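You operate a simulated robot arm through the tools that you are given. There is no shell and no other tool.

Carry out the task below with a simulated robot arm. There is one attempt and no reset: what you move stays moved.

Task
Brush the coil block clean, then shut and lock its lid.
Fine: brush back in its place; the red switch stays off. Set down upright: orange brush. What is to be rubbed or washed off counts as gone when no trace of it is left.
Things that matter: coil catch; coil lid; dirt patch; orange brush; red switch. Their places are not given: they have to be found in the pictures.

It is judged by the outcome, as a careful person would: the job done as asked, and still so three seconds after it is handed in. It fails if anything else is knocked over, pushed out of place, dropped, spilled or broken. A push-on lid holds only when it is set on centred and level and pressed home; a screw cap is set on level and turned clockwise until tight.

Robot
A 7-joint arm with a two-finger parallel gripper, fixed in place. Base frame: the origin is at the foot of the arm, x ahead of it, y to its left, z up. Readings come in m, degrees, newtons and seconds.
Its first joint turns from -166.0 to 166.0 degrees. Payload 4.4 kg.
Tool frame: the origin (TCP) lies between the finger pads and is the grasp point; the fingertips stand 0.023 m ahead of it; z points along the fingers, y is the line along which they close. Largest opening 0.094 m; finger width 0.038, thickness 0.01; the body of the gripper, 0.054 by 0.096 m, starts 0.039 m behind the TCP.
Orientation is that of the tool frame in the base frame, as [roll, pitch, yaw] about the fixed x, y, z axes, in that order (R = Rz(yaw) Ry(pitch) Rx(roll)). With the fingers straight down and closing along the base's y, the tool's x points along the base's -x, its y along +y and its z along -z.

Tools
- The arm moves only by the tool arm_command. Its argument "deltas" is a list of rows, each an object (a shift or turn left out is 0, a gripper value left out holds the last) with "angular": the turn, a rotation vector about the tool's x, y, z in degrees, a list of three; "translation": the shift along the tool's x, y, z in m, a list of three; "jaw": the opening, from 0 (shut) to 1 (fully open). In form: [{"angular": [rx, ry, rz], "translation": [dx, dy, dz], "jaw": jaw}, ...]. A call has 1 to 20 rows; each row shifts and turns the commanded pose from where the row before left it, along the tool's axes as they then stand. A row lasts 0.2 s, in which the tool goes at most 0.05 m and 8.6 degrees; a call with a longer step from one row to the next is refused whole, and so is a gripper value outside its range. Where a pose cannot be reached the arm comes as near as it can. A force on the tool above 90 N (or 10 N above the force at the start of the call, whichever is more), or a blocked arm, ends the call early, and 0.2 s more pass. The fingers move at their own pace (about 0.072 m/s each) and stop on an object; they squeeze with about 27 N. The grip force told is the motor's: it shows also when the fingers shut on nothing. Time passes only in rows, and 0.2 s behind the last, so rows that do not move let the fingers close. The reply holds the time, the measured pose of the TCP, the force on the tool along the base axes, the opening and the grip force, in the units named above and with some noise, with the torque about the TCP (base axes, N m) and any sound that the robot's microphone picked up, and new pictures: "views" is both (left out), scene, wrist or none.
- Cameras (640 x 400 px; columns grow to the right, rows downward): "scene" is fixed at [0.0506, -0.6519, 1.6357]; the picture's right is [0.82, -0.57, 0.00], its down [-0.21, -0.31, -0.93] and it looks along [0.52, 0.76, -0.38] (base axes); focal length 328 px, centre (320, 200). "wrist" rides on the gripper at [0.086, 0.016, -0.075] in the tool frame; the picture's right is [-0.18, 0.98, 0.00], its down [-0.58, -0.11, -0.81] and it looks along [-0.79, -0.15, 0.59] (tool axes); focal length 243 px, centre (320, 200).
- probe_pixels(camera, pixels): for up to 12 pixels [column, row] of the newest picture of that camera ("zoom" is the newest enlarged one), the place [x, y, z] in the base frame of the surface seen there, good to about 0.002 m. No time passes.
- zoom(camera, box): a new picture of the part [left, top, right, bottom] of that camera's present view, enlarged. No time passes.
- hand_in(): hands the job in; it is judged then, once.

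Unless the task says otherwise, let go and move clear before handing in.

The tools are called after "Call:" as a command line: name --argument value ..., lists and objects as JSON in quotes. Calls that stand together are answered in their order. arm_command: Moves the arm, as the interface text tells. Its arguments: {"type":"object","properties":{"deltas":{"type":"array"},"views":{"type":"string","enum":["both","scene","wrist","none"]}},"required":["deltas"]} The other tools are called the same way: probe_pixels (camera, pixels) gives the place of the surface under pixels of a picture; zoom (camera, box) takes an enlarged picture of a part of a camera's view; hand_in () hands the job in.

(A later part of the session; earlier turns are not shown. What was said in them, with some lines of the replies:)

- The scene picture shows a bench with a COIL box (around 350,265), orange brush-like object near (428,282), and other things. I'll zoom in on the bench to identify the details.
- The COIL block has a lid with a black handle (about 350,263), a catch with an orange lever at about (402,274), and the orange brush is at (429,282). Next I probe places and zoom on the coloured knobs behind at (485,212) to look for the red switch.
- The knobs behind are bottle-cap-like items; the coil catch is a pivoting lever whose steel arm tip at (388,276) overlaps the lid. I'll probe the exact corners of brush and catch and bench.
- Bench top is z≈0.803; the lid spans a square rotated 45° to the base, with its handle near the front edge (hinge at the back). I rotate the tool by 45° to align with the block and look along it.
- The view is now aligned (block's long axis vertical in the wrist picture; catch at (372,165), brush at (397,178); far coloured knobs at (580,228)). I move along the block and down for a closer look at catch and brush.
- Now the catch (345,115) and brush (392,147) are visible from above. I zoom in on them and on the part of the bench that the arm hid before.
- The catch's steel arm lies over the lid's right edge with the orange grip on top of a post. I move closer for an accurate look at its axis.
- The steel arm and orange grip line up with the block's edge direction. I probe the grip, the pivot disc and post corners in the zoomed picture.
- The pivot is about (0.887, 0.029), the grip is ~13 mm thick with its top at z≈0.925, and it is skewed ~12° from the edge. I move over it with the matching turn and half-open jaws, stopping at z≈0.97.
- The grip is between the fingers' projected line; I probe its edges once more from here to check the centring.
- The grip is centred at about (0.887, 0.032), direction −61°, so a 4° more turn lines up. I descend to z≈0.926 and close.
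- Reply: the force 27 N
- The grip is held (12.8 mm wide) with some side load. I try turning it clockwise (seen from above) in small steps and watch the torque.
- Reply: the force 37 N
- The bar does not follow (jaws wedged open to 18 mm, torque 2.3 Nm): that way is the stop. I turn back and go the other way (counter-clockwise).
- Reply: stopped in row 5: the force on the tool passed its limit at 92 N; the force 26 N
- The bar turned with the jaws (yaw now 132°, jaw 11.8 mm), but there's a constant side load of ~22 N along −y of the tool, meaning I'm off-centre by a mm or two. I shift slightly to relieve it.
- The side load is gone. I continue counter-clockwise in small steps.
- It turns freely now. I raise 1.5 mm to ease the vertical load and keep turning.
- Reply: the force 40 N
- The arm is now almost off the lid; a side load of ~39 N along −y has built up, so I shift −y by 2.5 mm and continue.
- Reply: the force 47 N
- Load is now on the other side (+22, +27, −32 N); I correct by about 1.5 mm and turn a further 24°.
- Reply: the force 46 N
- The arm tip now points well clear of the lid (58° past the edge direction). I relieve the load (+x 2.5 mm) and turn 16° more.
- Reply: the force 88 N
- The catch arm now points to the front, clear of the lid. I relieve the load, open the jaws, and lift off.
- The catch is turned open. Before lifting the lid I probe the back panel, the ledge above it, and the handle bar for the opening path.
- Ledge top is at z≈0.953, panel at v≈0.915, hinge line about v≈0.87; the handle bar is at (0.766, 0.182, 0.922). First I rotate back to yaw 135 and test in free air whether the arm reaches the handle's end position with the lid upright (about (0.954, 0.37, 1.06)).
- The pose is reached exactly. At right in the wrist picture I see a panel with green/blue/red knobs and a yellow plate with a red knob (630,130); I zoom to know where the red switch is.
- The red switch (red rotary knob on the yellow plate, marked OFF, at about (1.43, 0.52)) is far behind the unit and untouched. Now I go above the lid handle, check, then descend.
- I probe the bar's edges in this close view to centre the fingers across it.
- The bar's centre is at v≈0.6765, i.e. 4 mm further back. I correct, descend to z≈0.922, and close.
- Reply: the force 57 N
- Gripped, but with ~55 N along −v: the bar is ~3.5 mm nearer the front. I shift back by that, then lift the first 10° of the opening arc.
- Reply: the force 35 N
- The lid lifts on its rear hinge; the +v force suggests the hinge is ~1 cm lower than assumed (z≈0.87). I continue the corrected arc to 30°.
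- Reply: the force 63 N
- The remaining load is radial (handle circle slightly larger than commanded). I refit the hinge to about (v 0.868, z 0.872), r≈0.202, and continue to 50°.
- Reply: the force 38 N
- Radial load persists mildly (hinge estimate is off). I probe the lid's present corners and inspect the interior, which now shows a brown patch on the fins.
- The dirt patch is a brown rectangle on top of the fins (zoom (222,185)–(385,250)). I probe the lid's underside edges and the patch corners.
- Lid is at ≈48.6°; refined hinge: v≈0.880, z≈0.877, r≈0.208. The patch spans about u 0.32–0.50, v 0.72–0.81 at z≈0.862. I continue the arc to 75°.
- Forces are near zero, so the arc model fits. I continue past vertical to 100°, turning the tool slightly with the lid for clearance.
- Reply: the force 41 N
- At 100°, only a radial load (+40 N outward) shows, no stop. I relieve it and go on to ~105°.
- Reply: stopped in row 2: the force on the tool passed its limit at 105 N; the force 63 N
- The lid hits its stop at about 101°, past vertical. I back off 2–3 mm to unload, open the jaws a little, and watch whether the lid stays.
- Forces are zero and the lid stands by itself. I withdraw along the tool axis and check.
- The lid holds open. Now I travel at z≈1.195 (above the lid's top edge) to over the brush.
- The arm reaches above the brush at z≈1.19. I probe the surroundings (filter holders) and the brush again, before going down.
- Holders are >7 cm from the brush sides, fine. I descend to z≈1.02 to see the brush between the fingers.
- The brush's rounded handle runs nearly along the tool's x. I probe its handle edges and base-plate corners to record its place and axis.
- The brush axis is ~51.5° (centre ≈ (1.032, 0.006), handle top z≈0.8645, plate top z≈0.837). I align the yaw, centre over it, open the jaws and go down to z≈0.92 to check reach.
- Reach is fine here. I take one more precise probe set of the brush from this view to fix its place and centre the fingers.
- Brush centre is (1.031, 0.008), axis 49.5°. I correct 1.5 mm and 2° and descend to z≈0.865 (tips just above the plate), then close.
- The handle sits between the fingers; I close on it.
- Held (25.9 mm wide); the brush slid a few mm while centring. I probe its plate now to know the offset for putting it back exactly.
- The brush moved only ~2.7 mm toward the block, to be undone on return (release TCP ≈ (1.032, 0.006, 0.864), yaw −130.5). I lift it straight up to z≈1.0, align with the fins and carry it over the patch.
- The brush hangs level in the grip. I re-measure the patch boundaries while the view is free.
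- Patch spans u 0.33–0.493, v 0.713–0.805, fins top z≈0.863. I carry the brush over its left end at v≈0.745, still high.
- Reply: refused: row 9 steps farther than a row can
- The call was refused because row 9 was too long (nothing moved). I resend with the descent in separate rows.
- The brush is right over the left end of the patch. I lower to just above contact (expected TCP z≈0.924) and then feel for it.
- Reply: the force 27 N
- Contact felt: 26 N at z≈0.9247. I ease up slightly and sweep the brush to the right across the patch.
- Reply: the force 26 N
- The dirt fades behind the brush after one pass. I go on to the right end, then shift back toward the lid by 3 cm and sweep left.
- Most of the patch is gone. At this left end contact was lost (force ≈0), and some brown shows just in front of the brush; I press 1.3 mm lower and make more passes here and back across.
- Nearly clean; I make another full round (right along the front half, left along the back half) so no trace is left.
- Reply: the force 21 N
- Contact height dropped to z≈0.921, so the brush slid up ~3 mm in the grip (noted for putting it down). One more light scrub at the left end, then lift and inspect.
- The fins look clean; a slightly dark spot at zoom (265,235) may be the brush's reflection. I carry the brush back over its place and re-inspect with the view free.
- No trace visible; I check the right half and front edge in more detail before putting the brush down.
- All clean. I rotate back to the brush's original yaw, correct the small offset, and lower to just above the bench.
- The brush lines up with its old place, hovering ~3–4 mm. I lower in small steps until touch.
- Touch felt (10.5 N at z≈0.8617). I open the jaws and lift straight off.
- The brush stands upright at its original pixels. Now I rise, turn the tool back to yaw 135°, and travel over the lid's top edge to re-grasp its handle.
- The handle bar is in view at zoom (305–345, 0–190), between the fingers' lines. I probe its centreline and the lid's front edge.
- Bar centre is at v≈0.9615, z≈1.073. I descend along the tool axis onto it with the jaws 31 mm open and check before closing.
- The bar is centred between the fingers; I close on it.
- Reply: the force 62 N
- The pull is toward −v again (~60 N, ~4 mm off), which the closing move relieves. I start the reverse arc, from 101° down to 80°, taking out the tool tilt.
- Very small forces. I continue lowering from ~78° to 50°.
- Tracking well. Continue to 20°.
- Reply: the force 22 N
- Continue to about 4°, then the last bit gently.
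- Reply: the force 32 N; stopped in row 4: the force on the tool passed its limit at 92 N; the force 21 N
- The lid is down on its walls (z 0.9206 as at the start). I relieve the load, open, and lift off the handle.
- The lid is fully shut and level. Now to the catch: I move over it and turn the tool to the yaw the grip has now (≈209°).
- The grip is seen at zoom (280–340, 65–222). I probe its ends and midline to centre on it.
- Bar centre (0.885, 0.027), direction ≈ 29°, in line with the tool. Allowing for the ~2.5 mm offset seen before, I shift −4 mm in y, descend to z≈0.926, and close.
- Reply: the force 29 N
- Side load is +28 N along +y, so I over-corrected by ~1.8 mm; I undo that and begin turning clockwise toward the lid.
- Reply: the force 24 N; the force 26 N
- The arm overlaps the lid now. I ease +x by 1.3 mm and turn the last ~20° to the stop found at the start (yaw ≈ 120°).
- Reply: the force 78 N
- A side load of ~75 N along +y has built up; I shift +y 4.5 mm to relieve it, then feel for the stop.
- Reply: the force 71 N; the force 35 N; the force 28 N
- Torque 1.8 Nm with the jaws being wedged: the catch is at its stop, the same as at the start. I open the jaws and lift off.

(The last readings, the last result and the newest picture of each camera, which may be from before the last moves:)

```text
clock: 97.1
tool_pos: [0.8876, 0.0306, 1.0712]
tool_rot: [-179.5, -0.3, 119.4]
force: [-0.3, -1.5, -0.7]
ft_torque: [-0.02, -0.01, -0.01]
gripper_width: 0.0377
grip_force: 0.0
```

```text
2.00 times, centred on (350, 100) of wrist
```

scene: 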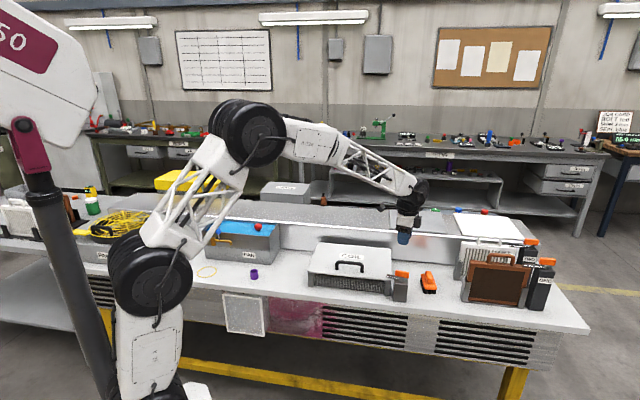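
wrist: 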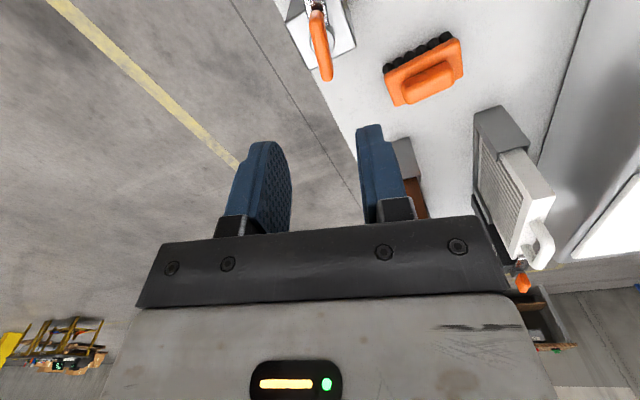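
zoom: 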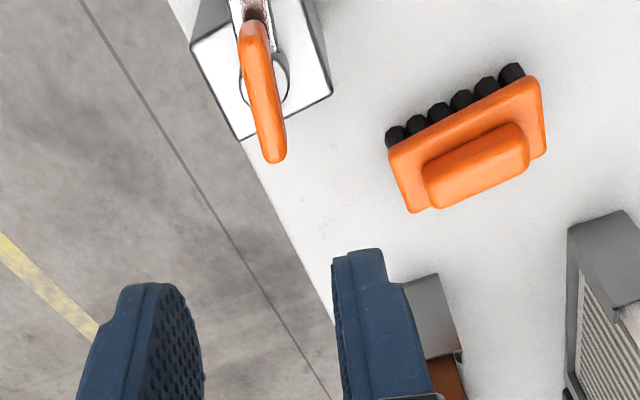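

The catch arm lies over the lid again, same as at the start. I compare with the starting zoom, and move the arm up and clear.

Call:
arm_command --deltas '[{"translation": [0.03, 0, -0.035]}, {"translation": [0.03, 0, -0.035]}, {"translation": [0.03, 0, -0.035]}, {"translation": [0.03, 0, -0.02]}, {"translation": [0.04, 0, 0]}]' --views "both"

Call:
zoom --camera "scene" --box '[380, 260, 450, 310]'

Call:
zoom --camera "scene" --box '[290, 220, 450, 320]'

Call:
probe_pixels --camera "scene" --pixels '[[318, 243], [390, 250], [390, 279], [308, 271], [389, 275.3], [397.5, 272], [408, 274.5], [429.4, 274.5], [430, 281], [425.5, 287.5], [436, 287.5], [422.3, 274.8]]'

```text
clock: 98.3
tool_pos: [0.8116, 0.1692, 1.1974]
tool_rot: [-179.6, -0.3, 119.5]
force: [0.2, 0.8, 1.2]
ft_torque: [-0.09, -0.01, -0.01]
gripper_width: 0.0376
grip_force: 0.1
```

scene: 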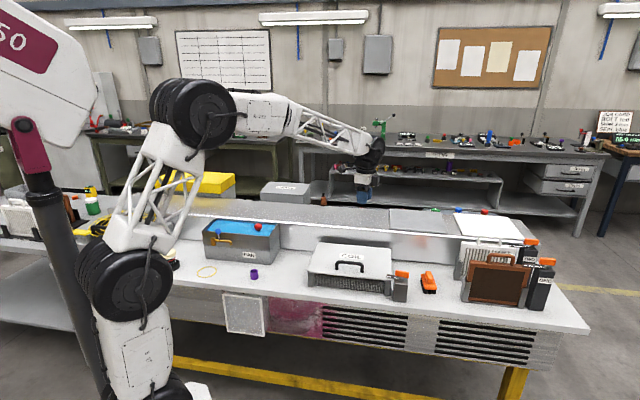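
wrist: 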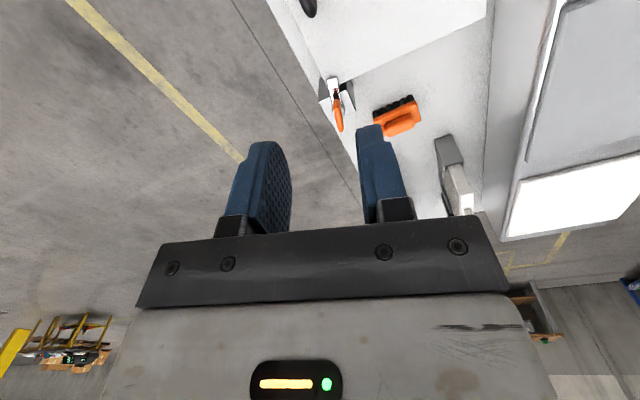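

```text
8.00 times, centred on (415, 285) of scene
```

zoom: 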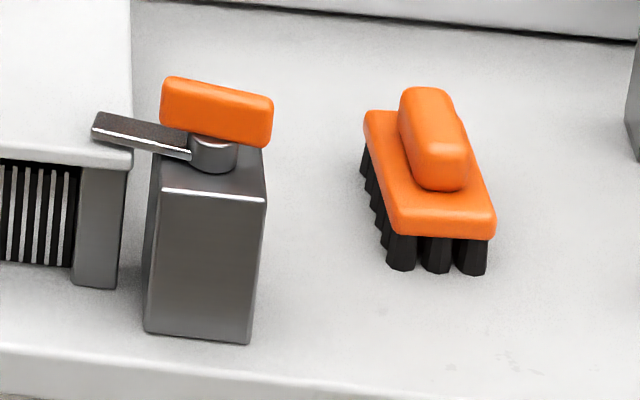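

```text
4.00 times, centred on (370, 270) of scene
```

zoom: 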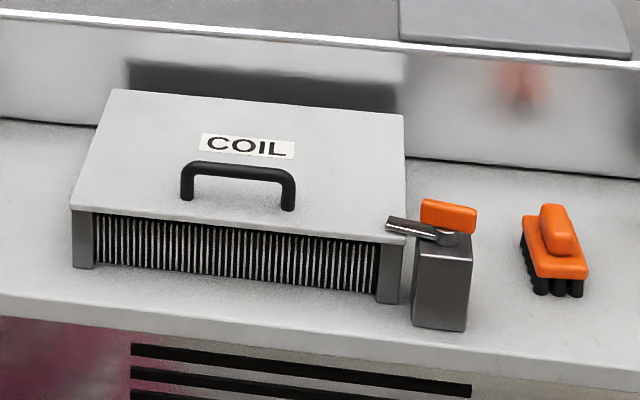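

```text
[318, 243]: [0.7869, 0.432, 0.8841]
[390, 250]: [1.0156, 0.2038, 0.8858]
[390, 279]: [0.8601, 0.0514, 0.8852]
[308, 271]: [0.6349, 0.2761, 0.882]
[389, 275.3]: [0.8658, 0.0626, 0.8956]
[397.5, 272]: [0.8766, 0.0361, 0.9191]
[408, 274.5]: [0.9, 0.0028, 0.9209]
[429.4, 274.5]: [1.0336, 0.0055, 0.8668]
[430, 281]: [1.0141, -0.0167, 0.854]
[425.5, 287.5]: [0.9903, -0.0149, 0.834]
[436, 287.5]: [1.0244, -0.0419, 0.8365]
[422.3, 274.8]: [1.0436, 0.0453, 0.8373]
```

The lid, catch and brush all match their starting pixels: lever tip at (388,276) over the lid, brush upright at (429,282). The fins showed no dirt before the lid was closed, the red switch was never touched, and the arm is clear, so I hand in.

Call:
hand_in

```text
The job is handed in.
```

I brushed the coil block clean, closed its lid and turned the catch back to its locked stop, then handed the job in. The handed-in result hasn't come back with a verdict.

- **Dirt patch:** I saw no trace of it in the enlarged pictures taken just before I closed the lid.
- **Lid and catch:** The lid sits level, and probes of its corners match their starting places to within about 3 mm. The catch arm lies over the lid edge in the same position as at the start.
- **Brush:** It stands upright within about 3 mm of where it began.
- **Red switch:** I took this to be the red knob marked OFF on the yellow plate behind the unit. I never touched it.

The force limit ended a call early three times: once turning the catch, once when the lid reached its open stop, and once as the lid seated. I saw no damage from these, and nothing else was knocked over or moved.
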